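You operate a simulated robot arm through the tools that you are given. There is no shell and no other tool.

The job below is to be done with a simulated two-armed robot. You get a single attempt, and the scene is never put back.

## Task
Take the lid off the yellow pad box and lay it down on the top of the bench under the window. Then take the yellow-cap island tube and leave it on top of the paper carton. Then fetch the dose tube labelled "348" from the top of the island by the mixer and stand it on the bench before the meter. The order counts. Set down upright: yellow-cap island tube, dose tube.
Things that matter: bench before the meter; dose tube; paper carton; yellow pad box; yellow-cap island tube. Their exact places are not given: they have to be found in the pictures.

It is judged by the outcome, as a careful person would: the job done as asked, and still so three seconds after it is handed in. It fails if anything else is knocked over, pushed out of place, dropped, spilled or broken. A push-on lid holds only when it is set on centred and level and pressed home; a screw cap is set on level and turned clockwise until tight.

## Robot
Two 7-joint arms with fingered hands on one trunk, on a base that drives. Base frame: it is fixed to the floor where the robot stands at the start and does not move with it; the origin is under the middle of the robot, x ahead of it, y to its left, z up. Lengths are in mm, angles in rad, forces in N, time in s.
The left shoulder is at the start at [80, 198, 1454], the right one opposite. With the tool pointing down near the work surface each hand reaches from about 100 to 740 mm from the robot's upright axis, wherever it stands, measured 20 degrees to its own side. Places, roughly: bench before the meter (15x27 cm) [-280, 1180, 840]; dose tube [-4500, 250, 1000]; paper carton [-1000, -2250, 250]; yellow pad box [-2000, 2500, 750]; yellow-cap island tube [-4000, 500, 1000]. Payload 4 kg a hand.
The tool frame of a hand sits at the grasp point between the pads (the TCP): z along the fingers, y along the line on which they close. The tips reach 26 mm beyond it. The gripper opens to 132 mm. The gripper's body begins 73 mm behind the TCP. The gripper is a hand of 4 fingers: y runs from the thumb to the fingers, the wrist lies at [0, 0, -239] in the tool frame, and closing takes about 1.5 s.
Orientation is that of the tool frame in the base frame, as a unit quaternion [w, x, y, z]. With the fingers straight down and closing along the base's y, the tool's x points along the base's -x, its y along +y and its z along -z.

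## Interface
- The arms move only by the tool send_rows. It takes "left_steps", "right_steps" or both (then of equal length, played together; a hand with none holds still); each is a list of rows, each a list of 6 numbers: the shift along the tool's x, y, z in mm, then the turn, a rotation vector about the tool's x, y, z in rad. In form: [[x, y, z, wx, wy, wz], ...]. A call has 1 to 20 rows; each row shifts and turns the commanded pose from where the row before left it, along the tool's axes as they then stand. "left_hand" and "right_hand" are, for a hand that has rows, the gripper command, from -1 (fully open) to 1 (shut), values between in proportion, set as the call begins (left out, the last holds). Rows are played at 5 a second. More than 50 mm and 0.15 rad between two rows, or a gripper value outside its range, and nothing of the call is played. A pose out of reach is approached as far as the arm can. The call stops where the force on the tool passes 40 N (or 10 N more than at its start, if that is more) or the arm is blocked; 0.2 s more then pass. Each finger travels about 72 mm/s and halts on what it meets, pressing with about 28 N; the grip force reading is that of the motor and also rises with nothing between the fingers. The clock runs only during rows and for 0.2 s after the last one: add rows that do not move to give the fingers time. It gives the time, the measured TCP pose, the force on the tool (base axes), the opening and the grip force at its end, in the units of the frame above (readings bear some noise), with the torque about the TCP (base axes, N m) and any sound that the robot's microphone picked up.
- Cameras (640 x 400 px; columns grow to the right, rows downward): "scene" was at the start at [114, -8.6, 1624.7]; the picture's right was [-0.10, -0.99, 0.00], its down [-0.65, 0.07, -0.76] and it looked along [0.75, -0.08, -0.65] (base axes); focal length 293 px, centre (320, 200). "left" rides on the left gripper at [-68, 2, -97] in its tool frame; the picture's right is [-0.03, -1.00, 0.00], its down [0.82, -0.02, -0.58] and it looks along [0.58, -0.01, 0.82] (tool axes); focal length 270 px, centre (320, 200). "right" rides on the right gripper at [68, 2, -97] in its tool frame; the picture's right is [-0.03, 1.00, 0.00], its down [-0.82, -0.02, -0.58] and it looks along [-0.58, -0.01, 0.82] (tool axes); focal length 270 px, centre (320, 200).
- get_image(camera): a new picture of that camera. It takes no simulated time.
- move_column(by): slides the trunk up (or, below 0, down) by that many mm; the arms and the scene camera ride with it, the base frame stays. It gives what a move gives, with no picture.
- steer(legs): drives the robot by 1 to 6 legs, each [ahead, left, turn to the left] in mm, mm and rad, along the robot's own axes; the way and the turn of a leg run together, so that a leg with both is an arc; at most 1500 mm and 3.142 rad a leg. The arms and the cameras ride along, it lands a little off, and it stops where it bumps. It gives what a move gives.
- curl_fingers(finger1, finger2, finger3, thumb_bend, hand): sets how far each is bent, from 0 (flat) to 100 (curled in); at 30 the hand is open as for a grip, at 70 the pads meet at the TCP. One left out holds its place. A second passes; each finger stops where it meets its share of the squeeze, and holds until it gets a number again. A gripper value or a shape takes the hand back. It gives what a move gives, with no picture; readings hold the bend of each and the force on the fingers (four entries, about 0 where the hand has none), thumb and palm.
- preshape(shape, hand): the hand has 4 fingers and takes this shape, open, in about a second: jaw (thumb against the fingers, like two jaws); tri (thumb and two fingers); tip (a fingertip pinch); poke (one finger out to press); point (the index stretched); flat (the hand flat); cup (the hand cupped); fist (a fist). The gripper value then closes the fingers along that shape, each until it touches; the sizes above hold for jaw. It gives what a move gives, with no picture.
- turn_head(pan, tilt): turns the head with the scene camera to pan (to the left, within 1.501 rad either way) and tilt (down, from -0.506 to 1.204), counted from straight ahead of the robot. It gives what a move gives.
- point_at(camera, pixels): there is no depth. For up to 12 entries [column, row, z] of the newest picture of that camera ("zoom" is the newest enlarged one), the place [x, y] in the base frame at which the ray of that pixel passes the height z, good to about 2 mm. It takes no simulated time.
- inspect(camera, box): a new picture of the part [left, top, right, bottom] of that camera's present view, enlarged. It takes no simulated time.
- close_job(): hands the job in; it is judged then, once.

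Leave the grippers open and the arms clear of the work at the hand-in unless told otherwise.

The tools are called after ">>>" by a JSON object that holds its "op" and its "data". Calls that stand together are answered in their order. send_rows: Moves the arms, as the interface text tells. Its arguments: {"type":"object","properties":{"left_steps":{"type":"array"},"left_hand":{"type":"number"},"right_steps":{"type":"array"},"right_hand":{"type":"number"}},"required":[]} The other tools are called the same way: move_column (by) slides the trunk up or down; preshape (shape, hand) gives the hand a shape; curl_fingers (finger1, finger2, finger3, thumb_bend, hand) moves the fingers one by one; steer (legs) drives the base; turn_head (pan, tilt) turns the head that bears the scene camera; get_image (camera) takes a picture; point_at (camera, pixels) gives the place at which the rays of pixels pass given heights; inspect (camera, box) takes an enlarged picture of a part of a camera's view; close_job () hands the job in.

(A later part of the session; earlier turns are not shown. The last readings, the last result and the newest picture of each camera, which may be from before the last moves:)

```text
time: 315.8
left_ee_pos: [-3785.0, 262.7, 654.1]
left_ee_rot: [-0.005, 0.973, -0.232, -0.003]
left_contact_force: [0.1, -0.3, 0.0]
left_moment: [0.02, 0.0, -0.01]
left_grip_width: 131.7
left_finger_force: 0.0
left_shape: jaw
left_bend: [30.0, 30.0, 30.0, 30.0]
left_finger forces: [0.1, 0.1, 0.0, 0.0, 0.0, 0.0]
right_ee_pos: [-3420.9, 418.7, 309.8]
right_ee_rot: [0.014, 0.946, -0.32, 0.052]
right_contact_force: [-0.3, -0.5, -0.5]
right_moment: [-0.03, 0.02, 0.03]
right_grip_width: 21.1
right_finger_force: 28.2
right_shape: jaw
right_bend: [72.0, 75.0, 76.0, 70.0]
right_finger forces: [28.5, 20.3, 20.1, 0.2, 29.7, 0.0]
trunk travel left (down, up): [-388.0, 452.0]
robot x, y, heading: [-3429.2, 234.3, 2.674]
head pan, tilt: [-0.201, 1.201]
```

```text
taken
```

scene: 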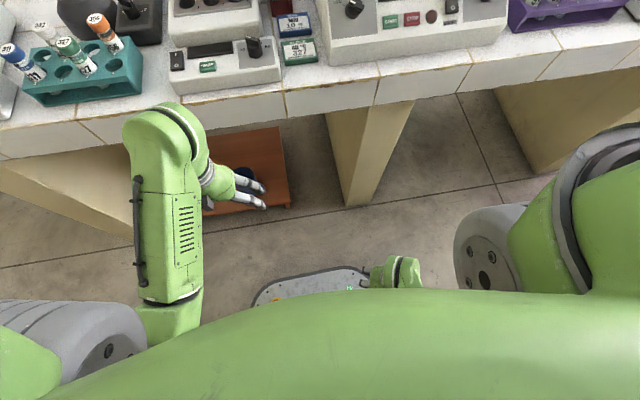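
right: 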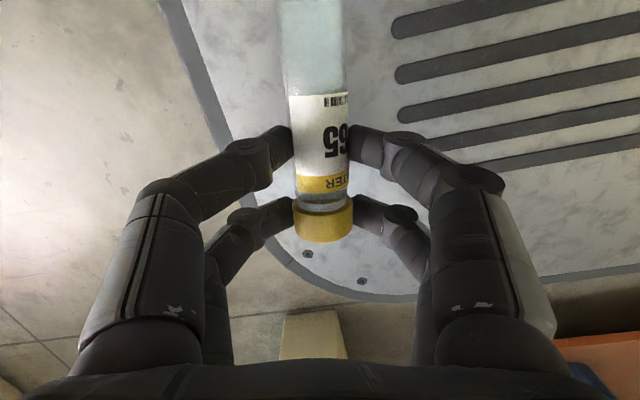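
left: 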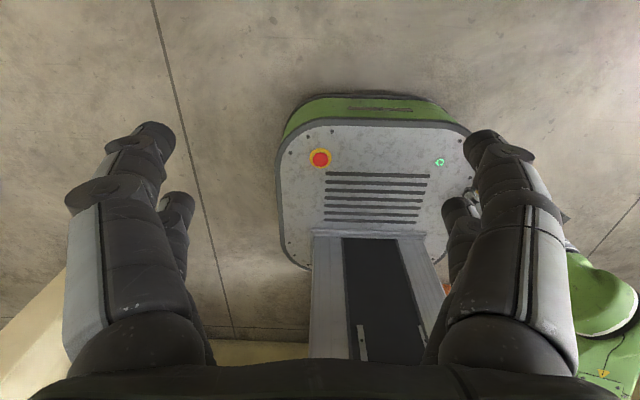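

Held firmly. Raise the trunk another 80 mm, then bring the hand forward out in front of me gently.

>>> {"op": "move_column", "data": {"by": 80}}

>>> {"op": "send_rows", "data": {"right_steps": [[-10, 0, 0, 0, 0, 0], [-15, 0, 0, 0, 0, 0], [-20, 0, 0, 0, 0, 0], [-20, 0, 0, 0, 0, 0], [-20, 0, 0, 0, 0, 0], [-20, 0, 0, 0, 0, 0], [-20, 0, 0, 0, 0, 0], [-20, 0, 0, 0, 0, 0], [-20, 0, 0, 0, 0, 0], [-20, 0, 0, 0, 0, 0], [-20, 0, 0, 0, 0, 0], [-15, 0, 0, 0, 0, 0], [0, 0, 0, 0, 0, 0]]}}

>>> {"op": "get_image", "data": {"camera": "right"}}

```text
time: 316.9
left_ee_pos: [-3784.7, 263.0, 733.8]
left_ee_rot: [-0.005, 0.973, -0.232, -0.002]
left_contact_force: [0.2, 0.0, 0.1]
left_moment: [0.01, 0.01, 0.01]
left_grip_width: 132.1
left_finger_force: 0.0
left_shape: jaw
left_bend: [30.0, 30.0, 30.0, 30.0]
left_finger forces: [0.1, 0.0, 0.0, 0.0, 0.0, 0.0]
right_ee_pos: [-3421.1, 418.3, 388.6]
right_ee_rot: [0.015, 0.946, -0.32, 0.052]
right_contact_force: [-0.2, -0.5, -1.3]
right_moment: [0.0, 0.02, 0.0]
right_grip_width: 21.3
right_finger_force: 28.3
right_shape: jaw
right_bend: [72.0, 75.0, 76.0, 70.0]
right_finger forces: [28.6, 20.3, 20.1, 0.1, 29.8, 0.0]
trunk travel left (down, up): [-468.0, 372.0]
robot x, y, heading: [-3424.4, 236.9, 2.674]
head pan, tilt: [-0.201, 1.201]
```

```text
time: 319.7
left_ee_pos: [-3784.3, 262.6, 732.5]
left_ee_rot: [-0.004, 0.973, -0.233, -0.002]
left_contact_force: [-0.6, 0.2, -0.8]
left_moment: [-0.01, 0.01, -0.03]
left_grip_width: 131.8
left_finger_force: 0.0
left_shape: jaw
left_bend: [30.0, 30.0, 30.0, 30.0]
left_finger forces: [0.0, 0.0, 0.0, 0.1, 0.0, 0.0]
right_ee_pos: [-3594.1, 551.9, 365.2]
right_ee_rot: [0.015, 0.945, -0.321, 0.052]
right_contact_force: [0.1, 0.1, -1.0]
right_moment: [0.01, -0.01, 0.0]
right_grip_width: 20.8
right_finger_force: 28.2
right_shape: jaw
right_bend: [72.0, 75.0, 76.0, 70.0]
right_finger forces: [28.5, 20.3, 19.9, 0.0, 29.5, 0.0]
trunk travel left (down, up): [-468.0, 372.0]
robot x, y, heading: [-3427.1, 236.7, 2.669]
head pan, tilt: [-0.201, 1.201]
```

```text
taken
```

right: 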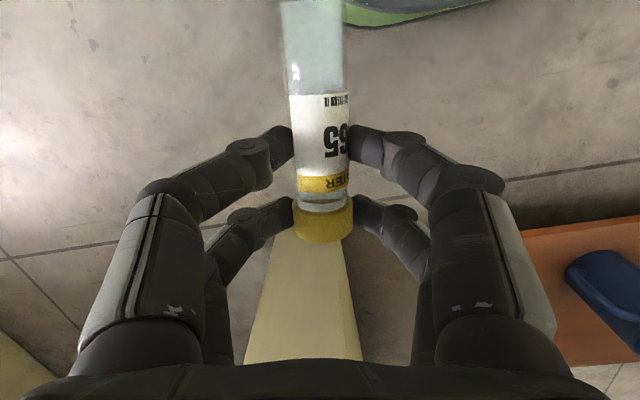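

Tube secure. Raise the trunk fully, then lift the right hand to carry height and straighten its tilt and yaw.

>>> {"op": "move_column", "data": {"by": 370}}

>>> {"op": "send_rows", "data": {"right_steps": [[0, 0, -20, 0, -0.055, 0], [0, 0, -25, 0, -0.054, 0], [0, 0, -30, 0, 0, -0.06], [0, 0, -30, 0, 0, -0.06], [0, 0, -30, 0, 0, -0.06], [0, 0, -30, 0, 0, 0], [0, 0, -30, 0, 0, 0], [0, 0, -30, 0, 0, 0], [0, 0, -30, 0, 0, 0], [0, 0, -30, 0, 0, 0], [0, 0, -30, 0, 0, 0], [0, 0, -20, 0, 0, 0], [0, 0, 0, 0, 0, 0]]}}

>>> {"op": "get_image", "data": {"camera": "right"}}

```text
time: 323.3
left_ee_pos: [-3784.7, 261.7, 1102.6]
left_ee_rot: [-0.004, 0.972, -0.233, -0.003]
left_contact_force: [-0.5, 0.1, 0.0]
left_moment: [0.02, 0.02, 0.01]
left_grip_width: 131.9
left_finger_force: 0.0
left_shape: jaw
left_bend: [30.0, 30.0, 30.0, 30.0]
left_finger forces: [0.0, 0.1, 0.0, 0.1, 0.1, 0.0]
right_ee_pos: [-3595.3, 552.0, 734.4]
right_ee_rot: [0.015, 0.946, -0.32, 0.051]
right_contact_force: [0.3, -0.3, -0.7]
right_moment: [0.01, 0.03, 0.01]
right_grip_width: 21.0
right_finger_force: 28.4
right_shape: jaw
right_bend: [72.0, 75.0, 76.0, 70.0]
right_finger forces: [28.6, 20.3, 19.9, 0.0, 29.6, 0.0]
trunk travel left (down, up): [-838.0, 2.0]
robot x, y, heading: [-3430.3, 239.1, 2.669]
head pan, tilt: [-0.201, 1.201]
```

```text
time: 326.1
left_ee_pos: [-3784.7, 263.0, 1102.7]
left_ee_rot: [-0.005, 0.973, -0.233, -0.002]
left_contact_force: [-0.6, -0.2, 0.7]
left_moment: [-0.03, -0.01, -0.01]
left_grip_width: 132.2
left_finger_force: 0.0
left_shape: jaw
left_bend: [30.0, 30.0, 30.0, 30.0]
left_finger forces: [0.1, 0.1, 0.0, 0.0, 0.0, 0.1]
right_ee_pos: [-3599.9, 551.9, 1069.4]
right_ee_rot: [-0.003, 0.972, -0.234, 0.001]
right_contact_force: [-0.8, 0.0, 0.4]
right_moment: [-0.04, 0.02, 0.02]
right_grip_width: 20.8
right_finger_force: 27.5
right_shape: jaw
right_bend: [72.0, 75.0, 76.0, 70.0]
right_finger forces: [28.6, 20.2, 19.6, 0.1, 29.5, 0.1]
trunk travel left (down, up): [-838.0, 2.0]
robot x, y, heading: [-3429.1, 238.3, 2.675]
head pan, tilt: [-0.201, 1.201]
```

```text
taken
```

right: 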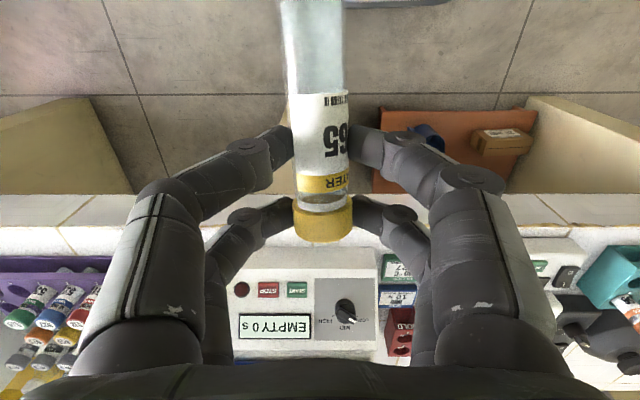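

Tube secure. Quick look at the free tubes' labels for later.

>>> {"op": "turn_head", "data": {"pan": 0.25, "tilt": 0.6}}

>>> {"op": "get_image", "data": {"camera": "scene"}}

>>> {"op": "inspect", "data": {"camera": "scene", "box": [180, 170, 280, 240]}}

```text
time: 327.1
left_ee_pos: [-3784.6, 263.0, 1102.3]
left_ee_rot: [-0.004, 0.973, -0.233, -0.003]
left_contact_force: [0.3, 0.2, 0.6]
left_moment: [0.01, 0.0, 0.03]
left_grip_width: 132.1
left_finger_force: 0.0
left_shape: jaw
left_bend: [30.0, 30.0, 30.0, 30.0]
left_finger forces: [0.0, 0.0, 0.0, 0.1, 0.1, 0.0]
right_ee_pos: [-3598.7, 551.6, 1070.0]
right_ee_rot: [-0.002, 0.972, -0.234, 0.001]
right_contact_force: [0.6, 0.4, -0.4]
right_moment: [0.02, 0.04, 0.02]
right_grip_width: 20.9
right_finger_force: 28.4
right_shape: jaw
right_bend: [72.0, 75.0, 76.0, 70.0]
right_finger forces: [28.6, 20.3, 19.6, 0.0, 29.5, 0.0]
trunk travel left (down, up): [-838.0, 2.0]
robot x, y, heading: [-3425.1, 237.0, 2.672]
head pan, tilt: [0.25, 0.6]
```

```text
taken
```

scene: 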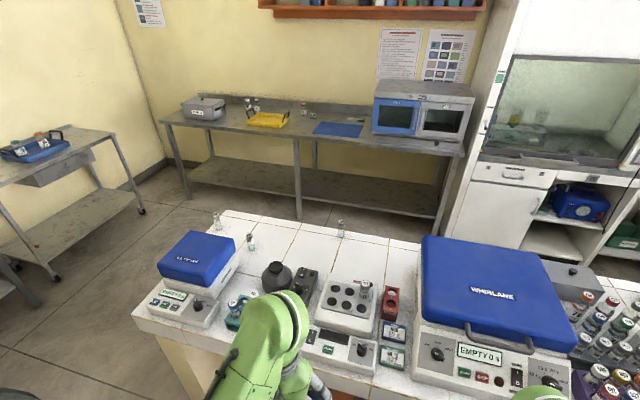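

```text
5.71 times, centred on (230, 205) of scene
```

zoom: 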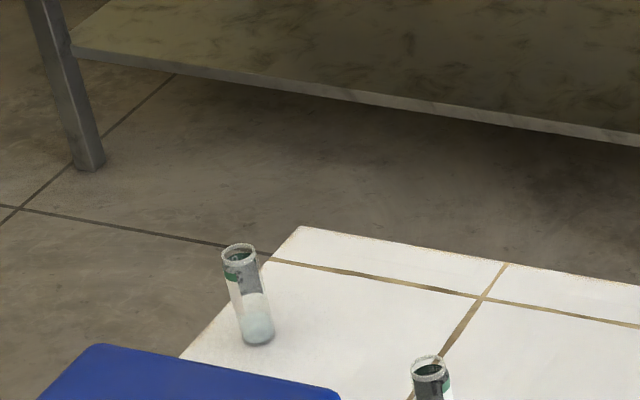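

Dose tubes are open-topped, so they must be kept upright later. Now drive toward the paper carton: strafe left along the aisle, turn around in the open area.

>>> {"op": "steer", "data": {"legs": [[0, 1400, 0], [0, 0, 1.57], [0, 0, 1.57]]}}

>>> {"op": "turn_head", "data": {"pan": 0.0, "tilt": 0.45}}

>>> {"op": "get_image", "data": {"camera": "scene"}}

>>> {"op": "get_image", "data": {"camera": "right"}}

```text
time: 341.7
left_ee_pos: [-3698.1, -1025.6, 1103.3]
left_ee_rot: [0.003, 0.228, 0.974, -0.005]
left_contact_force: [0.5, 0.0, -0.1]
left_moment: [-0.02, -0.01, -0.01]
left_grip_width: 132.2
left_finger_force: 0.2
left_shape: jaw
left_bend: [30.0, 30.0, 30.0, 30.0]
left_finger forces: [0.0, 0.0, 0.1, 0.0, 0.1, 0.1]
right_ee_pos: [-3882.8, -1316.7, 1071.2]
right_ee_rot: [-0.001, 0.23, 0.973, -0.003]
right_contact_force: [-0.3, 0.6, -1.3]
right_moment: [-0.02, -0.02, 0.01]
right_grip_width: 21.0
right_finger_force: 28.0
right_shape: jaw
right_bend: [72.0, 75.0, 76.0, 70.0]
right_finger forces: [28.2, 20.2, 19.2, 0.0, 29.2, 0.0]
trunk travel left (down, up): [-838.0, 2.0]
robot x, y, heading: [-4057.9, -1005.0, -0.464]
head pan, tilt: [0.25, 0.6]
```

```text
time: 342.5
left_ee_pos: [-3699.4, -1026.4, 1103.4]
left_ee_rot: [0.002, 0.229, 0.973, -0.004]
left_contact_force: [0.1, 0.7, -0.3]
left_moment: [0.0, -0.02, 0.0]
left_grip_width: 131.8
left_finger_force: 0.1
left_shape: jaw
left_bend: [30.0, 30.0, 30.0, 30.0]
left_finger forces: [0.1, 0.1, 0.1, 0.1, 0.0, 0.0]
right_ee_pos: [-3882.4, -1317.1, 1070.6]
right_ee_rot: [-0.001, 0.23, 0.973, -0.002]
right_contact_force: [0.3, -0.3, -0.4]
right_moment: [0.01, -0.02, 0.01]
right_grip_width: 20.8
right_finger_force: 27.4
right_shape: jaw
right_bend: [72.0, 75.0, 76.0, 70.0]
right_finger forces: [28.2, 20.2, 19.2, 0.0, 29.3, 0.1]
trunk travel left (down, up): [-838.0, 2.0]
robot x, y, heading: [-4057.8, -1001.5, -0.455]
head pan, tilt: [0.0, 0.45]
```

```text
taken
```

scene: 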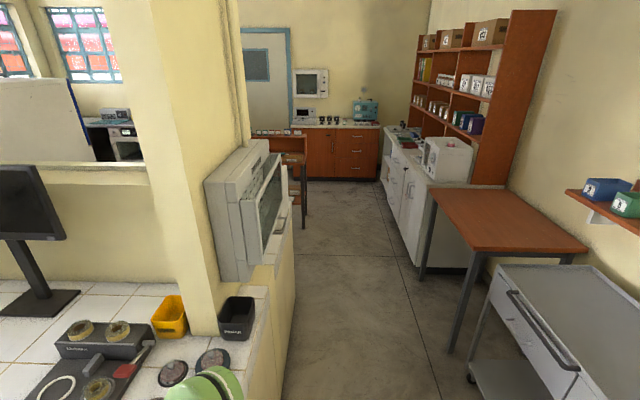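

```text
taken
```

right: 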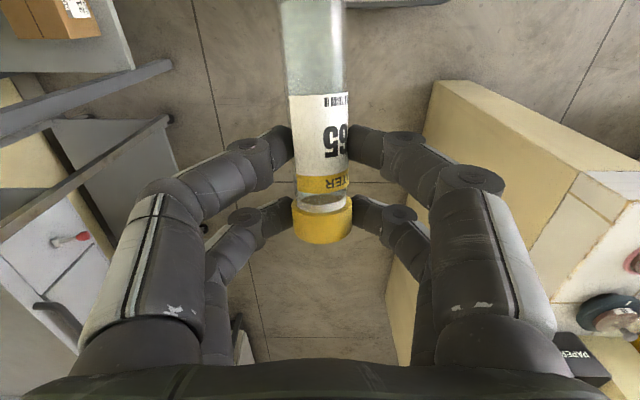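

I'm facing back toward the first half. Shift right 300 mm to the corridor centre and drive through.

>>> {"op": "steer", "data": {"legs": [[0, -300, 0], [1450, 0, 0]]}}

>>> {"op": "get_image", "data": {"camera": "scene"}}

```text
time: 351.4
left_ee_pos: [-2516.9, -1951.7, 1102.7]
left_ee_rot: [0.003, 0.23, 0.973, -0.005]
left_contact_force: [0.2, -0.6, -1.1]
left_moment: [-0.01, -0.04, -0.01]
left_grip_width: 131.7
left_finger_force: 0.0
left_shape: jaw
left_bend: [30.0, 30.0, 30.0, 30.0]
left_finger forces: [0.0, 0.0, 0.0, 0.0, 0.0, 0.0]
right_ee_pos: [-2701.0, -2240.5, 1071.1]
right_ee_rot: [0.0, 0.232, 0.973, -0.003]
right_contact_force: [1.1, 0.7, -1.3]
right_moment: [0.0, -0.01, 0.0]
right_grip_width: 20.8
right_finger_force: 28.1
right_shape: jaw
right_bend: [72.0, 75.0, 76.0, 70.0]
right_finger forces: [28.2, 20.1, 19.0, 0.0, 29.4, 0.1]
trunk travel left (down, up): [-838.0, 2.0]
robot x, y, heading: [-2873.9, -1930.1, -0.466]
head pan, tilt: [0.0, 0.45]
```

```text
taken
```

scene: 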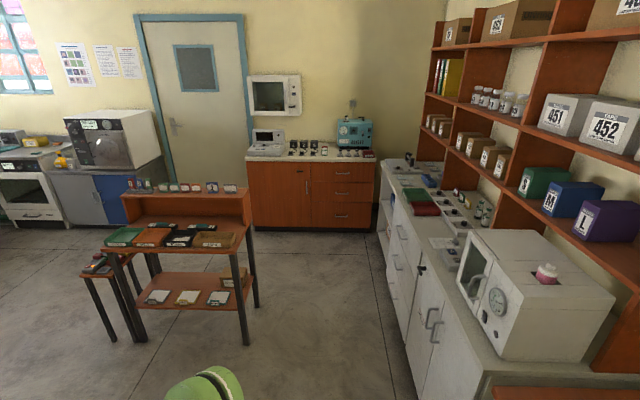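

The trolley's lower shelf holds cards and a small cardboard box at (235,280), matching the paper carton's place. Zoom.

>>> {"op": "inspect", "data": {"camera": "scene", "box": [80, 170, 280, 350]}}

>>> {"op": "inspect", "data": {"camera": "scene", "box": [190, 255, 260, 315]}}

>>> {"op": "point_at", "data": {"camera": "scene", "pixels": [[235, 285, 250], [235, 285, 400], [247, 345, 0], [137, 340, 0], [258, 308, 0], [112, 342, 0], [137, 250, 850], [236, 250, 850], [248, 195, 1000]]}}

```text
2.22 times, centred on (180, 260) of scene
```

zoom: 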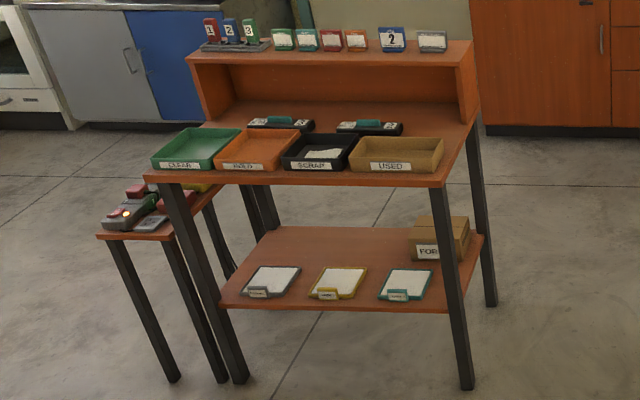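

```text
6.67 times, centred on (225, 285) of scene
```

zoom: 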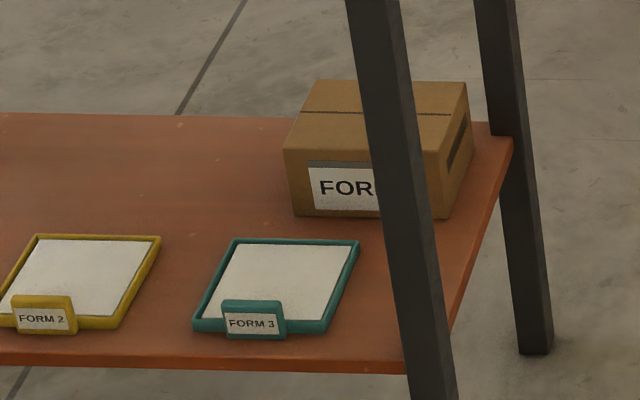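

```text
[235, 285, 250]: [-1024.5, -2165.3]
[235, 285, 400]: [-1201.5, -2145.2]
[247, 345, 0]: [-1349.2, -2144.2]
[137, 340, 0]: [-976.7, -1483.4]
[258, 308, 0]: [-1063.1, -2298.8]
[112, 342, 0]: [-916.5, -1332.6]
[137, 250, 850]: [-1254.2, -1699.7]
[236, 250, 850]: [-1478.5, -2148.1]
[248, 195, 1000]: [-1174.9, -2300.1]
```

The carton ("FORMS") stands at the back-right of the lower shelf. Best access is from the trolley's far (back) side. Measure the free space there.

>>> {"op": "point_at", "data": {"camera": "scene", "pixels": [[382, 232, 0], [410, 375, 0], [256, 228, 0], [374, 226, 0], [300, 228, 0], [400, 300, 0], [222, 272, 330], [248, 272, 330], [262, 300, 300]]}}

```text
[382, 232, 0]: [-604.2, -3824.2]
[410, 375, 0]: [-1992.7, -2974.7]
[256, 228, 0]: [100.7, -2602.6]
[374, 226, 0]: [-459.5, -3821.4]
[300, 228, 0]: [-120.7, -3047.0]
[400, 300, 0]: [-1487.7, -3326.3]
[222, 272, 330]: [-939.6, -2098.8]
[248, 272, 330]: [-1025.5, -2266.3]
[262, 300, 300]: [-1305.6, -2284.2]
```

Plenty of room (≈1.1 m) around the trolley. Drive past it along the corridor to its back side and turn around.

>>> {"op": "steer", "data": {"legs": [[1450, 0, 0], [900, 0, 0], [0, 0, 1.57], [0, 0, 1.57]]}}

>>> {"op": "turn_head", "data": {"pan": -0.2, "tilt": 0.7}}

>>> {"op": "get_image", "data": {"camera": "scene"}}

>>> {"op": "get_image", "data": {"camera": "right"}}

```text
time: 370.6
left_ee_pos: [-1127.3, -2944.7, 1101.9]
left_ee_rot: [-0.004, 0.973, -0.229, -0.003]
left_contact_force: [-0.2, 0.5, 0.2]
left_moment: [-0.03, -0.01, -0.03]
left_grip_width: 131.7
left_finger_force: 0.1
left_shape: jaw
left_bend: [30.0, 30.0, 30.0, 30.0]
left_finger forces: [0.1, 0.0, 0.0, 0.0, 0.0, 0.0]
right_ee_pos: [-943.9, -2655.5, 1070.9]
right_ee_rot: [-0.003, 0.973, -0.232, 0.001]
right_contact_force: [0.5, -0.2, 0.3]
right_moment: [-0.01, 0.01, -0.01]
right_grip_width: 20.5
right_finger_force: 28.5
right_shape: jaw
right_bend: [72.0, 76.0, 76.0, 70.0]
right_finger forces: [27.9, 19.9, 18.6, 0.0, 29.1, 0.0]
trunk travel left (down, up): [-838.0, 2.0]
robot x, y, heading: [-767.9, -2968.2, 2.678]
head pan, tilt: [0.0, 0.45]
```

```text
time: 371.4
left_ee_pos: [-1127.4, -2945.1, 1103.2]
left_ee_rot: [-0.005, 0.973, -0.229, -0.003]
left_contact_force: [-0.4, -0.5, -0.3]
left_moment: [0.01, -0.01, -0.02]
left_grip_width: 132.0
left_finger_force: 0.0
left_shape: jaw
left_bend: [30.0, 30.0, 30.0, 30.0]
left_finger forces: [0.1, 0.0, 0.0, 0.1, 0.0, 0.0]
right_ee_pos: [-943.3, -2655.3, 1070.5]
right_ee_rot: [-0.003, 0.973, -0.232, 0.001]
right_contact_force: [0.8, -0.6, -0.5]
right_moment: [0.03, 0.01, 0.0]
right_grip_width: 20.3
right_finger_force: 28.4
right_shape: jaw
right_bend: [72.0, 76.0, 76.0, 70.0]
right_finger forces: [27.8, 19.9, 18.7, 0.1, 29.1, 0.0]
trunk travel left (down, up): [-838.0, 2.0]
robot x, y, heading: [-770.9, -2967.6, 2.676]
head pan, tilt: [-0.201, 0.7]
```

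```text
taken
```

scene: 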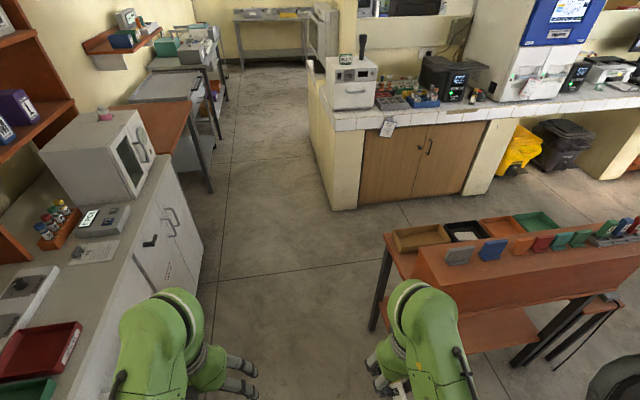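

```text
taken
```

right: 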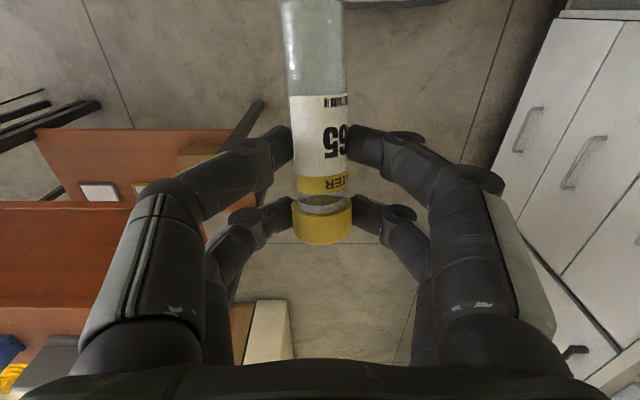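

The trolley's back is at my right front. Strafe right 430 mm so the carton is ahead of the right hand.

>>> {"op": "steer", "data": {"legs": [[0, -430, 0]]}}

>>> {"op": "turn_head", "data": {"pan": -0.2, "tilt": 1.0}}

>>> {"op": "get_image", "data": {"camera": "scene"}}

>>> {"op": "get_image", "data": {"camera": "right"}}

```text
time: 374.0
left_ee_pos: [-937.7, -2565.6, 1102.4]
left_ee_rot: [-0.005, 0.974, -0.229, -0.003]
left_contact_force: [-0.4, 0.6, 0.4]
left_moment: [0.04, -0.01, 0.02]
left_grip_width: 131.9
left_finger_force: 0.0
left_shape: jaw
left_bend: [30.0, 30.0, 30.0, 30.0]
left_finger forces: [0.1, 0.0, 0.0, 0.0, 0.1, 0.1]
right_ee_pos: [-755.0, -2274.6, 1071.2]
right_ee_rot: [-0.005, 0.973, -0.23, 0.001]
right_contact_force: [0.0, 1.0, -0.4]
right_moment: [0.03, 0.02, -0.03]
right_grip_width: 20.4
right_finger_force: 28.3
right_shape: jaw
right_bend: [72.0, 76.0, 76.0, 70.0]
right_finger forces: [27.7, 19.8, 18.8, 0.0, 29.1, 0.1]
trunk travel left (down, up): [-838.0, 2.0]
robot x, y, heading: [-580.4, -2587.6, 2.682]
head pan, tilt: [-0.201, 0.7]
```

```text
time: 374.8
left_ee_pos: [-937.9, -2562.8, 1103.1]
left_ee_rot: [-0.004, 0.974, -0.228, -0.002]
left_contact_force: [-0.5, 0.6, -0.4]
left_moment: [0.0, 0.02, 0.03]
left_grip_width: 132.2
left_finger_force: 0.0
left_shape: jaw
left_bend: [30.0, 30.0, 30.0, 30.0]
left_finger forces: [0.0, 0.1, 0.1, 0.0, 0.0, 0.1]
right_ee_pos: [-754.4, -2271.9, 1070.6]
right_ee_rot: [-0.002, 0.973, -0.23, 0.002]
right_contact_force: [0.2, 0.3, 0.0]
right_moment: [0.01, 0.0, 0.0]
right_grip_width: 20.5
right_finger_force: 28.4
right_shape: jaw
right_bend: [72.0, 76.0, 76.0, 70.0]
right_finger forces: [27.7, 19.9, 18.8, 0.1, 29.1, 0.0]
trunk travel left (down, up): [-838.0, 2.0]
robot x, y, heading: [-579.1, -2586.1, 2.679]
head pan, tilt: [-0.201, 1.0]
```

```text
taken
```

scene: 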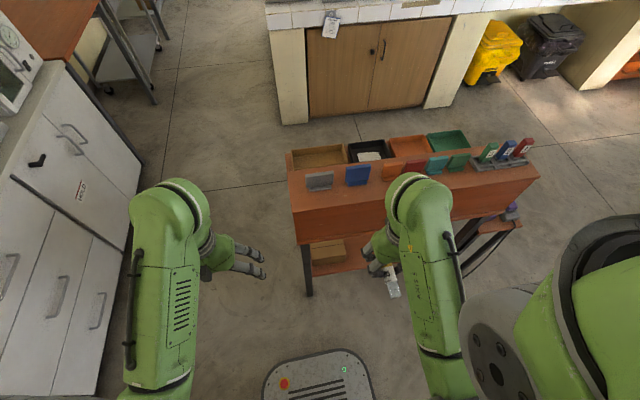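

```text
taken
```

right: 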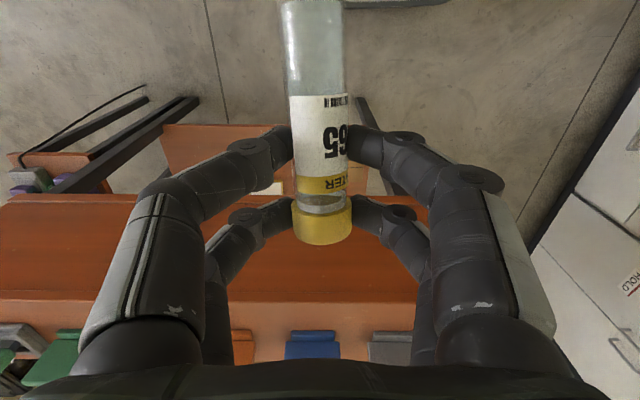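

The carton is visible at (328,252) on the lower shelf. Zoom and measure.

>>> {"op": "inspect", "data": {"camera": "scene", "box": [280, 210, 420, 310]}}

>>> {"op": "point_at", "data": {"camera": "scene", "pixels": [[328, 250, 250], [328, 250, 350], [328, 250, 420], [309, 296, 0], [372, 268, 250], [300, 243, 800], [290, 160, 850]]}}

```text
4.00 times, centred on (350, 260) of scene
```

zoom: 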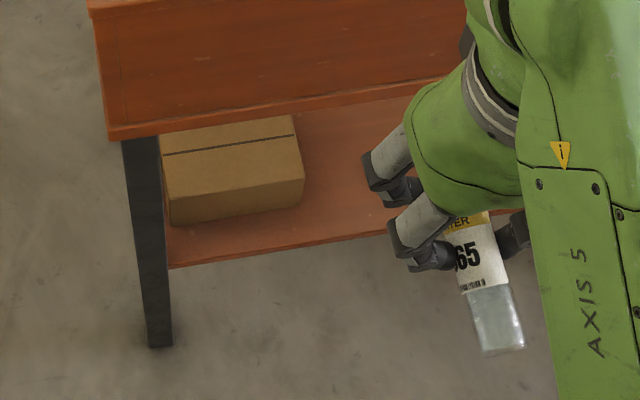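

```text
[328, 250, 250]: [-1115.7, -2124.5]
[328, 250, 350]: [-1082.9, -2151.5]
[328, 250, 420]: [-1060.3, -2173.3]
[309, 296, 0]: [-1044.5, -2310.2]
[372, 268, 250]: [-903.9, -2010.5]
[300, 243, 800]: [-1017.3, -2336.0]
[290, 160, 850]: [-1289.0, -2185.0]
```

Query the shelf corner and carton corners at several heights to fix shelf and carton-top height.

>>> {"op": "point_at", "data": {"camera": "scene", "pixels": [[312, 277, 250], [312, 277, 350], [310, 243, 400], [310, 243, 330], [344, 238, 400], [344, 238, 330], [346, 255, 400], [312, 259, 400], [313, 266, 300], [346, 261, 300]]}}

```text
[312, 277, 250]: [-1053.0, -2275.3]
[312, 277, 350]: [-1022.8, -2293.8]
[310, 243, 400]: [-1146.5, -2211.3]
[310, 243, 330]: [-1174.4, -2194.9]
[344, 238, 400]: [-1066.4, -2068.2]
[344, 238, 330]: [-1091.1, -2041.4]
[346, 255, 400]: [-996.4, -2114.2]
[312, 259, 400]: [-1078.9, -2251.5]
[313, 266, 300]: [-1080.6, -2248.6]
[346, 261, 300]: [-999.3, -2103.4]
```

Carton top is at z≈395, near edge ≈ 590 mm ahead, centre ≈ 157 right; leg is at −41. Now pitch the right hand to point forward (tube becomes upright, cap up) in free space.

>>> {"op": "send_rows", "data": {"right_steps": [[-16.7, 0, 0, 0, -0.1428, 0], [-16.5, 0, 2.4, 0, -0.1428, 0], [-16, 0, 4.7, 0, -0.1428, 0], [-15.2, 0, 6.9, 0, -0.1428, 0], [-14, 0, 9, 0, -0.1428, 0], [-12.6, 0, 10.9, 0, -0.1428, 0], [-10.9, 0, 12.6, 0, -0.1428, 0], [-9, 0, 14, 0, -0.1428, 0], [-6.9, 0, 15.2, 0, -0.1428, 0], [-4.7, 0, 16, 0, -0.1428, 0], [-2.4, 0, 16.5, 0, -0.1428, 0], [0, 0, 0, 0, 0, 0]]}}

>>> {"op": "get_image", "data": {"camera": "scene"}}

>>> {"op": "get_image", "data": {"camera": "right"}}

```text
time: 377.4
left_ee_pos: [-937.8, -2562.0, 1103.2]
left_ee_rot: [-0.005, 0.974, -0.228, -0.003]
left_contact_force: [0.9, 0.2, -0.1]
left_moment: [0.05, 0.0, 0.0]
left_grip_width: 132.2
left_finger_force: 0.1
left_shape: jaw
left_bend: [30.0, 30.0, 30.0, 30.0]
left_finger forces: [0.0, 0.0, 0.0, 0.1, 0.0, 0.0]
right_ee_pos: [-927.9, -2194.2, 1084.8]
right_ee_rot: [-0.163, 0.692, -0.161, -0.684]
right_contact_force: [0.6, 0.1, 0.2]
right_moment: [0.01, -0.01, 0.0]
right_grip_width: 20.4
right_finger_force: 28.4
right_shape: jaw
right_bend: [72.0, 76.0, 76.0, 70.0]
right_finger forces: [27.6, 19.7, 18.5, 0.0, 28.9, 0.1]
right hand out of reach, approached as far as the arm can: row 8, 11
trunk travel left (down, up): [-838.0, 2.0]
robot x, y, heading: [-577.5, -2583.7, 2.685]
head pan, tilt: [-0.201, 1.0]
```

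```text
taken
```

scene: 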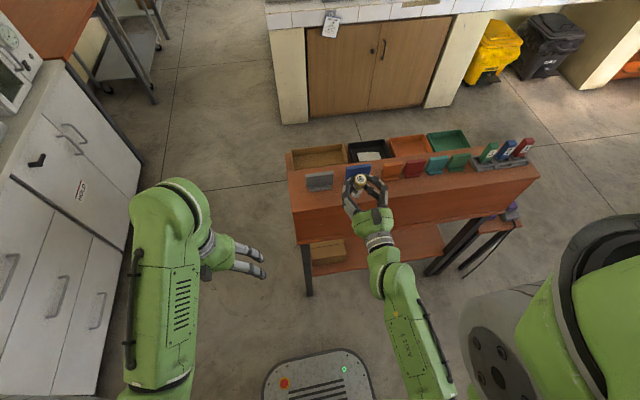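

```text
taken
```

right: 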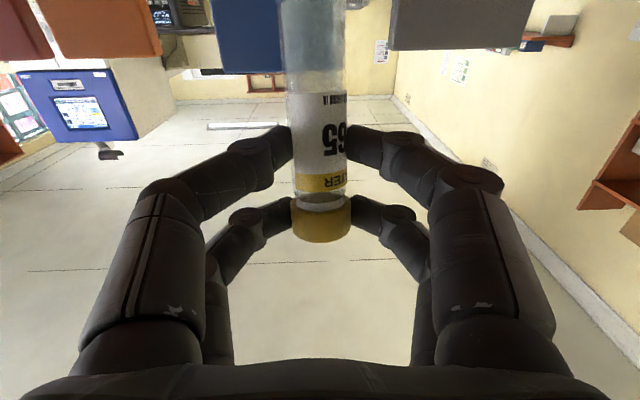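

Tube is upright in the hand. Move the hand back 35 mm for clearance, then lower the trunk 560 mm behind the trolley.

>>> {"op": "send_rows", "data": {"right_steps": [[0, 0, -12, 0, 0, 0], [0, 0, -12, 0, 0, 0], [0, 0, -11, 0, 0, 0], [0, 0, 0, 0, 0, 0]]}}

>>> {"op": "move_column", "data": {"by": -300}}

>>> {"op": "get_image", "data": {"camera": "scene"}}

```text
time: 378.4
left_ee_pos: [-937.0, -2562.8, 1103.4]
left_ee_rot: [-0.004, 0.974, -0.227, -0.003]
left_contact_force: [-0.4, -0.1, -0.1]
left_moment: [-0.01, 0.01, -0.05]
left_grip_width: 131.6
left_finger_force: 0.2
left_shape: jaw
left_bend: [30.0, 30.0, 30.0, 30.0]
left_finger forces: [0.0, 0.0, 0.1, 0.0, 0.1, 0.0]
right_ee_pos: [-905.3, -2206.6, 1094.6]
right_ee_rot: [-0.165, 0.689, -0.162, -0.687]
right_contact_force: [0.4, -0.5, -0.3]
right_moment: [0.01, -0.03, -0.02]
right_grip_width: 20.2
right_finger_force: 28.3
right_shape: jaw
right_bend: [72.0, 76.0, 76.0, 70.0]
right_finger forces: [27.6, 19.6, 18.5, 0.0, 29.0, 0.0]
right hand out of reach, approached as far as the arm can: row 1, 2, 3
trunk travel left (down, up): [-838.0, 2.0]
robot x, y, heading: [-582.2, -2584.1, 2.68]
head pan, tilt: [-0.201, 1.0]
```

```text
time: 381.4
left_ee_pos: [-936.6, -2562.2, 802.9]
left_ee_rot: [-0.004, 0.974, -0.228, -0.003]
left_contact_force: [-0.4, -0.8, -0.5]
left_moment: [0.01, 0.0, -0.02]
left_grip_width: 132.0
left_finger_force: 0.0
left_shape: jaw
left_bend: [30.0, 30.0, 30.0, 30.0]
left_finger forces: [0.1, 0.1, 0.1, 0.0, 0.0, 0.1]
right_ee_pos: [-904.6, -2205.6, 795.0]
right_ee_rot: [-0.165, 0.689, -0.161, -0.687]
right_contact_force: [0.1, 0.0, -0.4]
right_moment: [-0.05, 0.01, 0.01]
right_grip_width: 20.1
right_finger_force: 28.2
right_shape: jaw
right_bend: [72.0, 76.0, 76.0, 70.0]
right_finger forces: [27.7, 19.6, 18.5, 0.0, 28.9, 0.1]
trunk travel left (down, up): [-538.0, 302.0]
robot x, y, heading: [-582.7, -2586.8, 2.683]
head pan, tilt: [-0.201, 1.0]
```

```text
taken
```

scene: 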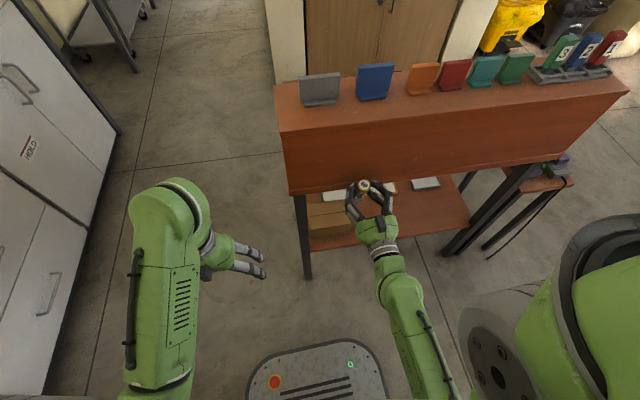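

Clear of the trolley. Lower a further 290 mm.

>>> {"op": "move_column", "data": {"by": -290}}

>>> {"op": "get_image", "data": {"camera": "scene"}}

>>> {"op": "inspect", "data": {"camera": "scene", "box": [270, 100, 470, 260]}}

```text
time: 384.3
left_ee_pos: [-935.4, -2562.4, 513.0]
left_ee_rot: [-0.004, 0.974, -0.228, -0.002]
left_contact_force: [-0.2, 0.5, -0.2]
left_moment: [0.03, 0.0, 0.03]
left_grip_width: 132.0
left_finger_force: 0.2
left_shape: jaw
left_bend: [30.0, 30.0, 30.0, 30.0]
left_finger forces: [0.0, 0.0, 0.0, 0.1, 0.1, 0.0]
right_ee_pos: [-905.3, -2205.4, 503.7]
right_ee_rot: [-0.164, 0.689, -0.162, -0.687]
right_contact_force: [-0.7, 0.4, -0.9]
right_moment: [0.01, -0.02, -0.01]
right_grip_width: 20.4
right_finger_force: 28.3
right_shape: jaw
right_bend: [72.0, 76.0, 76.0, 70.0]
right_finger forces: [27.7, 19.6, 18.5, 0.1, 28.9, 0.0]
trunk travel left (down, up): [-248.0, 592.0]
robot x, y, heading: [-580.9, -2583.0, 2.682]
head pan, tilt: [-0.201, 1.0]
```

```text
taken
```

scene: 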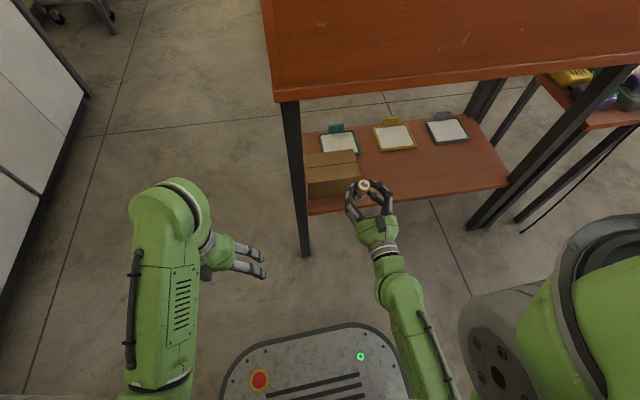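

```text
2.50 times, centred on (370, 180) of scene
```

zoom: 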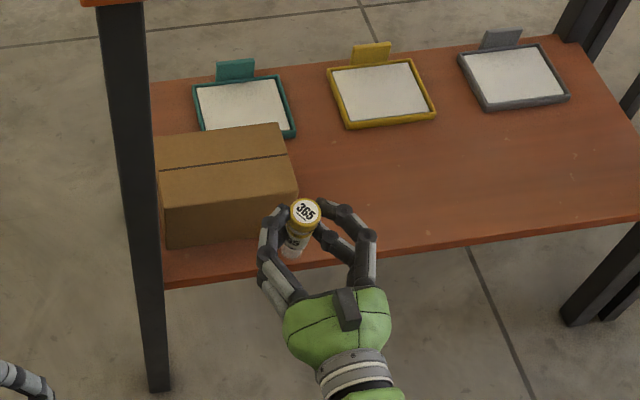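

Great view of the carton. Triangulate its top corners with the new camera height.

>>> {"op": "point_at", "data": {"camera": "scene", "pixels": [[308, 183.2, 380], [308, 183.2, 400], [308, 183.2, 420], [361.2, 176, 380], [361.2, 176, 400], [361.2, 176, 420], [354.8, 148.8, 400], [304, 154, 400], [364, 185, 540], [312, 213, 300]]}}

```text
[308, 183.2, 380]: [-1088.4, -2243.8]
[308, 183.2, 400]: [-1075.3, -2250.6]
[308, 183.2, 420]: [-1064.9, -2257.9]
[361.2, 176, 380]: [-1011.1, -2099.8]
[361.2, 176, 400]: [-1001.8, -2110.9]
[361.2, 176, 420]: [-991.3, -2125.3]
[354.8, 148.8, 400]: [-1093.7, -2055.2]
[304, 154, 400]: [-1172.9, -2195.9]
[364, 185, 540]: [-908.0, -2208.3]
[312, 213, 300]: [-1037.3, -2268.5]
```

Carton top confirmed at z≈400, centre 644 mm ahead / 162 right. Move the hand forward 157 mm and 34 mm left at this height (tube bottom ≈50 mm above the top).

>>> {"op": "send_rows", "data": {"right_steps": [[0, 4, 15, 0, 0, 0], [0, 5, 20, 0, 0, 0], [0, 5, 20, 0, 0, 0], [0, 5, 20, 0, 0, 0], [0, 5, 20, 0, 0, 0], [0, 5, 20, 0, 0, 0], [0, 5, 20, 0, 0, 0], [0, 0, 20, 0, 0, 0], [0, 0, 0, 0, 0, 0]]}}

>>> {"op": "inspect", "data": {"camera": "scene", "box": [270, 100, 470, 260]}}

```text
time: 386.3
left_ee_pos: [-935.3, -2563.7, 512.4]
left_ee_rot: [-0.004, 0.974, -0.228, -0.003]
left_contact_force: [0.7, 1.0, -0.1]
left_moment: [0.02, -0.03, 0.05]
left_grip_width: 132.0
left_finger_force: 0.1
left_shape: jaw
left_bend: [30.0, 30.0, 30.0, 30.0]
left_finger forces: [0.0, 0.0, 0.0, 0.0, 0.0, 0.0]
right_ee_pos: [-1057.7, -2167.1, 503.2]
right_ee_rot: [-0.163, 0.69, -0.16, -0.687]
right_contact_force: [0.1, 0.4, -0.9]
right_moment: [0.01, -0.02, 0.01]
right_grip_width: 19.9
right_finger_force: 27.8
right_shape: jaw
right_bend: [72.0, 76.0, 76.0, 70.0]
right_finger forces: [27.6, 19.7, 18.4, 0.0, 28.8, 0.0]
trunk travel left (down, up): [-248.0, 592.0]
robot x, y, heading: [-577.0, -2584.7, 2.683]
head pan, tilt: [-0.201, 1.0]
```

```text
2.50 times, centred on (370, 180) of scene
```

zoom: 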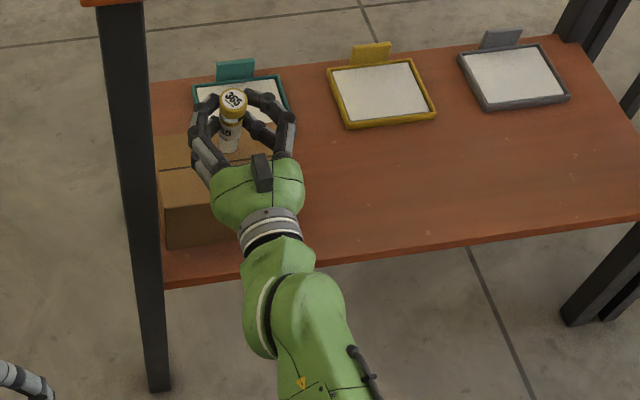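

The tube is over the carton top. Lower 36 mm, then in small steps until touch.

>>> {"op": "send_rows", "data": {"right_steps": [[12, 0, 0, 0, 0, 0], [12, 0, 0, 0, 0, 0], [12, 0, 0, 0, 0, 0], [0, 0, 0, 0, 0, 0]]}}

>>> {"op": "send_rows", "data": {"right_steps": [[4, 0, 0, 0, 0, 0], [4, 0, 0, 0, 0, 0], [0, 0, 0, 0, 0, 0]]}}

>>> {"op": "inspect", "data": {"camera": "scene", "box": [290, 110, 410, 200]}}

```text
time: 387.2
left_ee_pos: [-937.0, -2563.0, 513.5]
left_ee_rot: [-0.005, 0.973, -0.229, -0.003]
left_contact_force: [0.1, 0.3, 0.2]
left_moment: [-0.01, -0.02, -0.03]
left_grip_width: 131.9
left_finger_force: 0.0
left_shape: jaw
left_bend: [30.0, 30.0, 30.0, 30.0]
left_finger forces: [0.0, 0.0, 0.0, 0.1, 0.0, 0.0]
right_ee_pos: [-1063.0, -2164.6, 484.1]
right_ee_rot: [0.166, -0.679, 0.158, 0.698]
right_contact_force: [4.6, -2.3, 17.7]
right_moment: [-0.07, -0.1, 0.02]
right_grip_width: 20.4
right_finger_force: 28.2
right_shape: jaw
right_bend: [72.0, 75.0, 76.0, 70.0]
right_finger forces: [30.1, 21.9, 21.2, 0.0, 31.2, 0.1]
trunk travel left (down, up): [-248.0, 592.0]
robot x, y, heading: [-575.6, -2586.6, 2.681]
head pan, tilt: [-0.201, 1.0]
stopped in row 4 (right hand): the force on the tool passed its limit at 42 N (the readings are from after the stop); the commanded pose is now the measured one
```

```text
time: 388.0
left_ee_pos: [-935.5, -2563.9, 514.6]
left_ee_rot: [-0.004, 0.974, -0.228, -0.006]
left_contact_force: [0.2, -0.2, 0.1]
left_moment: [-0.02, -0.01, 0.03]
left_grip_width: 132.1
left_finger_force: 0.0
left_shape: jaw
left_bend: [30.0, 30.0, 30.0, 30.0]
left_finger forces: [0.1, 0.0, 0.1, 0.0, 0.1, 0.0]
right_ee_pos: [-1062.2, -2166.5, 484.6]
right_ee_rot: [0.167, -0.678, 0.158, 0.698]
right_contact_force: [4.5, -1.2, 34.4]
right_moment: [0.19, 0.23, 0.0]
right_grip_width: 19.9
right_finger_force: 28.4
right_shape: jaw
right_bend: [72.0, 76.0, 76.0, 70.0]
right_finger forces: [28.4, 21.6, 20.4, 0.1, 31.5, 0.1]
right hand out of reach, approached as far as the arm can: row 2
trunk travel left (down, up): [-248.0, 592.0]
robot x, y, heading: [-578.3, -2584.6, 2.683]
head pan, tilt: [-0.201, 1.0]
```

```text
4.44 times, centred on (350, 155) of scene
```

zoom: 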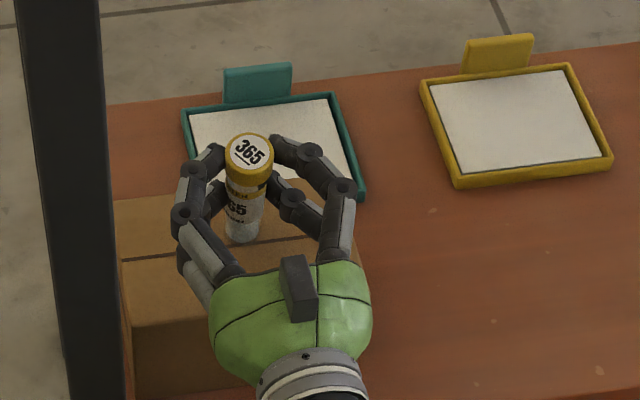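

Contact: 34 N with the tube bottom on the carton top (so the top is ≈432). Relieve by raising 5 mm and check.

>>> {"op": "send_rows", "data": {"right_steps": [[-3, 0, 0, 0, 0, 0], [0, 0, 0, 0, 0, 0]]}}

>>> {"op": "send_rows", "data": {"right_steps": [[-2, 0, 0, 0, 0, 0], [0, 0, 0, 0, 0, 0]]}}

>>> {"op": "inspect", "data": {"camera": "scene", "box": [310, 120, 390, 180]}}

```text
time: 388.6
left_ee_pos: [-935.6, -2564.1, 514.2]
left_ee_rot: [-0.005, 0.974, -0.228, -0.005]
left_contact_force: [0.0, -0.2, -0.1]
left_moment: [0.01, -0.03, 0.03]
left_grip_width: 132.0
left_finger_force: 0.0
left_shape: jaw
left_bend: [30.0, 30.0, 30.0, 30.0]
left_finger forces: [0.0, 0.0, 0.0, 0.1, 0.0, 0.0]
right_ee_pos: [-1061.5, -2166.4, 484.3]
right_ee_rot: [0.166, -0.678, 0.157, 0.698]
right_contact_force: [2.5, -1.9, 29.0]
right_moment: [0.13, 0.27, 0.0]
right_grip_width: 19.9
right_finger_force: 27.9
right_shape: jaw
right_bend: [72.0, 76.0, 76.0, 70.0]
right_finger forces: [28.4, 21.1, 19.8, 0.1, 31.2, 0.0]
trunk travel left (down, up): [-248.0, 592.0]
robot x, y, heading: [-580.0, -2588.3, 2.684]
head pan, tilt: [-0.201, 1.0]
```

```text
time: 389.2
left_ee_pos: [-934.5, -2563.4, 514.0]
left_ee_rot: [-0.004, 0.974, -0.228, -0.004]
left_contact_force: [-0.5, 0.0, 0.2]
left_moment: [0.02, 0.01, 0.01]
left_grip_width: 132.0
left_finger_force: 0.1
left_shape: jaw
left_bend: [30.0, 30.0, 30.0, 30.0]
left_finger forces: [0.1, 0.1, 0.0, 0.1, 0.0, 0.0]
right_ee_pos: [-1062.3, -2165.8, 484.3]
right_ee_rot: [0.166, -0.68, 0.158, 0.697]
right_contact_force: [2.3, -1.1, 25.7]
right_moment: [0.14, 0.23, 0.04]
right_grip_width: 20.2
right_finger_force: 27.9
right_shape: jaw
right_bend: [72.0, 76.0, 76.0, 70.0]
right_finger forces: [28.4, 20.6, 19.6, 0.0, 30.8, 0.1]
trunk travel left (down, up): [-248.0, 592.0]
robot x, y, heading: [-577.7, -2582.6, 2.683]
head pan, tilt: [-0.201, 1.0]
```

```text
6.67 times, centred on (350, 150) of scene
```

zoom: 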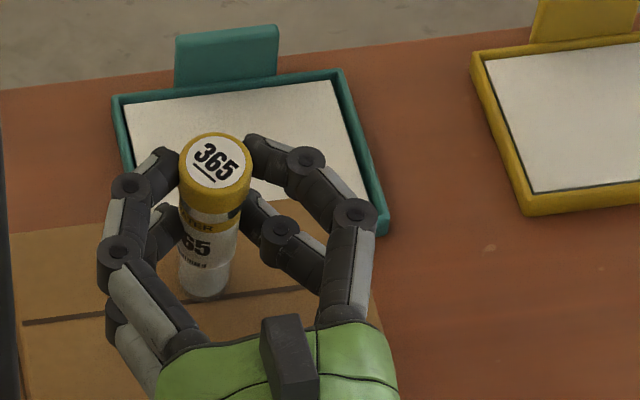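

Still 26 N; raise in small steps until nearly unloaded.

>>> {"op": "send_rows", "data": {"right_steps": [[-4, 0, 0, 0, 0, 0], [0, 0, 0, 0, 0, 0]]}}

>>> {"op": "send_rows", "data": {"right_steps": [[-4, 0, 0, 0, 0, 0], [0, 0, 0, 0, 0, 0]]}}

```text
time: 389.8
left_ee_pos: [-935.9, -2563.7, 514.3]
left_ee_rot: [-0.005, 0.974, -0.228, -0.005]
left_contact_force: [0.2, 0.5, 0.7]
left_moment: [0.02, 0.05, 0.04]
left_grip_width: 131.9
left_finger_force: 0.1
left_shape: jaw
left_bend: [30.0, 30.0, 30.0, 30.0]
left_finger forces: [0.0, 0.0, 0.0, 0.0, 0.0, 0.0]
right_ee_pos: [-1061.3, -2167.0, 484.5]
right_ee_rot: [0.166, -0.682, 0.159, 0.695]
right_contact_force: [0.8, -0.5, 15.5]
right_moment: [0.06, 0.15, -0.01]
right_grip_width: 20.0
right_finger_force: 28.4
right_shape: jaw
right_bend: [72.0, 76.0, 76.0, 70.0]
right_finger forces: [28.8, 20.0, 19.2, 0.1, 30.0, 0.0]
trunk travel left (down, up): [-248.0, 592.0]
robot x, y, heading: [-579.4, -2584.7, 2.681]
head pan, tilt: [-0.201, 1.0]
```

```text
time: 390.4
left_ee_pos: [-936.1, -2563.1, 512.2]
left_ee_rot: [-0.004, 0.974, -0.228, -0.003]
left_contact_force: [-0.6, -0.2, 0.3]
left_moment: [-0.02, 0.02, 0.0]
left_grip_width: 132.0
left_finger_force: 0.0
left_shape: jaw
left_bend: [30.0, 30.0, 30.0, 30.0]
left_finger forces: [0.0, 0.0, 0.0, 0.0, 0.1, 0.0]
right_ee_pos: [-1061.3, -2165.8, 485.3]
right_ee_rot: [0.165, -0.684, 0.159, 0.693]
right_contact_force: [-0.2, -0.5, 0.9]
right_moment: [-0.01, 0.01, 0.02]
right_grip_width: 20.0
right_finger_force: 28.4
right_shape: jaw
right_bend: [72.0, 76.0, 76.0, 70.0]
right_finger forces: [29.0, 19.6, 18.9, 0.1, 29.7, 0.0]
trunk travel left (down, up): [-248.0, 592.0]
robot x, y, heading: [-581.8, -2586.6, 2.683]
head pan, tilt: [-0.201, 1.0]
```

Unloaded (≈1 N), tube standing. Open the fingers gradually.

>>> {"op": "send_rows", "data": {"right_steps": [[0, 0, 0, 0, 0, 0], [0, 0, 0, 0, 0, 0], [0, 0, 0, 0, 0, 0]], "right_hand": 0.4}}

>>> {"op": "inspect", "data": {"camera": "scene", "box": [310, 120, 390, 180]}}

>>> {"op": "send_rows", "data": {"right_steps": [[0, 0, 0, 0, 0, 0], [0, 0, 0, 0, 0, 0], [0, 0, 0, 0, 0, 0]], "right_hand": 0.0}}

>>> {"op": "inspect", "data": {"camera": "scene", "box": [310, 120, 390, 180]}}

```text
time: 391.2
left_ee_pos: [-937.2, -2562.8, 513.3]
left_ee_rot: [-0.004, 0.974, -0.228, -0.003]
left_contact_force: [0.7, -0.7, -0.3]
left_moment: [-0.01, 0.01, -0.02]
left_grip_width: 132.4
left_finger_force: 0.1
left_shape: jaw
left_bend: [30.0, 30.0, 30.0, 30.0]
left_finger forces: [0.0, 0.0, 0.0, 0.1, 0.0, 0.1]
right_ee_pos: [-1062.4, -2165.4, 486.9]
right_ee_rot: [0.166, -0.682, 0.159, 0.694]
right_contact_force: [-0.1, -0.7, 0.8]
right_moment: [-0.02, 0.03, -0.01]
right_grip_width: 39.2
right_finger_force: 0.1
right_shape: jaw
right_bend: [74.0, 74.0, 74.0, 70.0]
right_finger forces: [0.0, 0.0, 0.0, 0.0, 0.0, 0.1]
trunk travel left (down, up): [-248.0, 592.0]
robot x, y, heading: [-579.2, -2584.6, 2.681]
head pan, tilt: [-0.201, 1.0]
```

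```text
6.67 times, centred on (350, 150) of scene
```

zoom: 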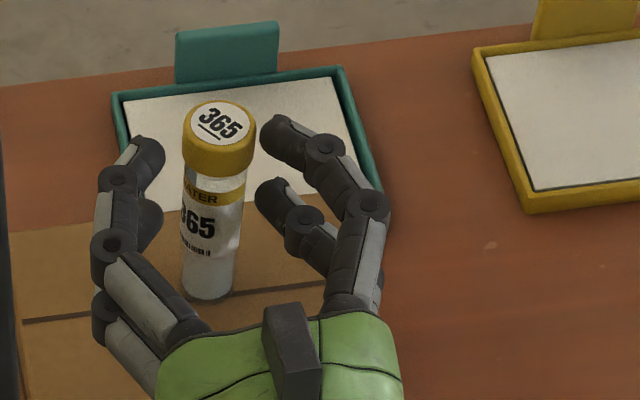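

```text
time: 392.0
left_ee_pos: [-936.7, -2563.5, 514.2]
left_ee_rot: [-0.004, 0.974, -0.228, -0.003]
left_contact_force: [0.1, 0.3, -0.1]
left_moment: [0.01, 0.01, -0.02]
left_grip_width: 132.0
left_finger_force: 0.1
left_shape: jaw
left_bend: [30.0, 30.0, 30.0, 30.0]
left_finger forces: [0.0, 0.0, 0.1, 0.0, 0.0, 0.0]
right_ee_pos: [-1063.3, -2166.4, 488.6]
right_ee_rot: [0.166, -0.682, 0.159, 0.694]
right_contact_force: [0.2, -0.4, -0.4]
right_moment: [-0.01, 0.04, 0.04]
right_grip_width: 65.4
right_finger_force: 0.0
right_shape: jaw
right_bend: [73.0, 73.0, 73.0, 70.0]
right_finger forces: [0.1, 0.1, 0.0, 0.1, 0.0, 0.0]
trunk travel left (down, up): [-248.0, 592.0]
robot x, y, heading: [-579.4, -2585.6, 2.685]
head pan, tilt: [-0.201, 1.0]
```

```text
6.67 times, centred on (350, 150) of scene
```

zoom: 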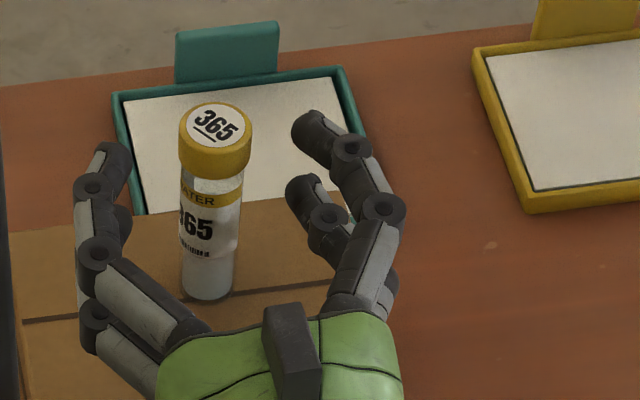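

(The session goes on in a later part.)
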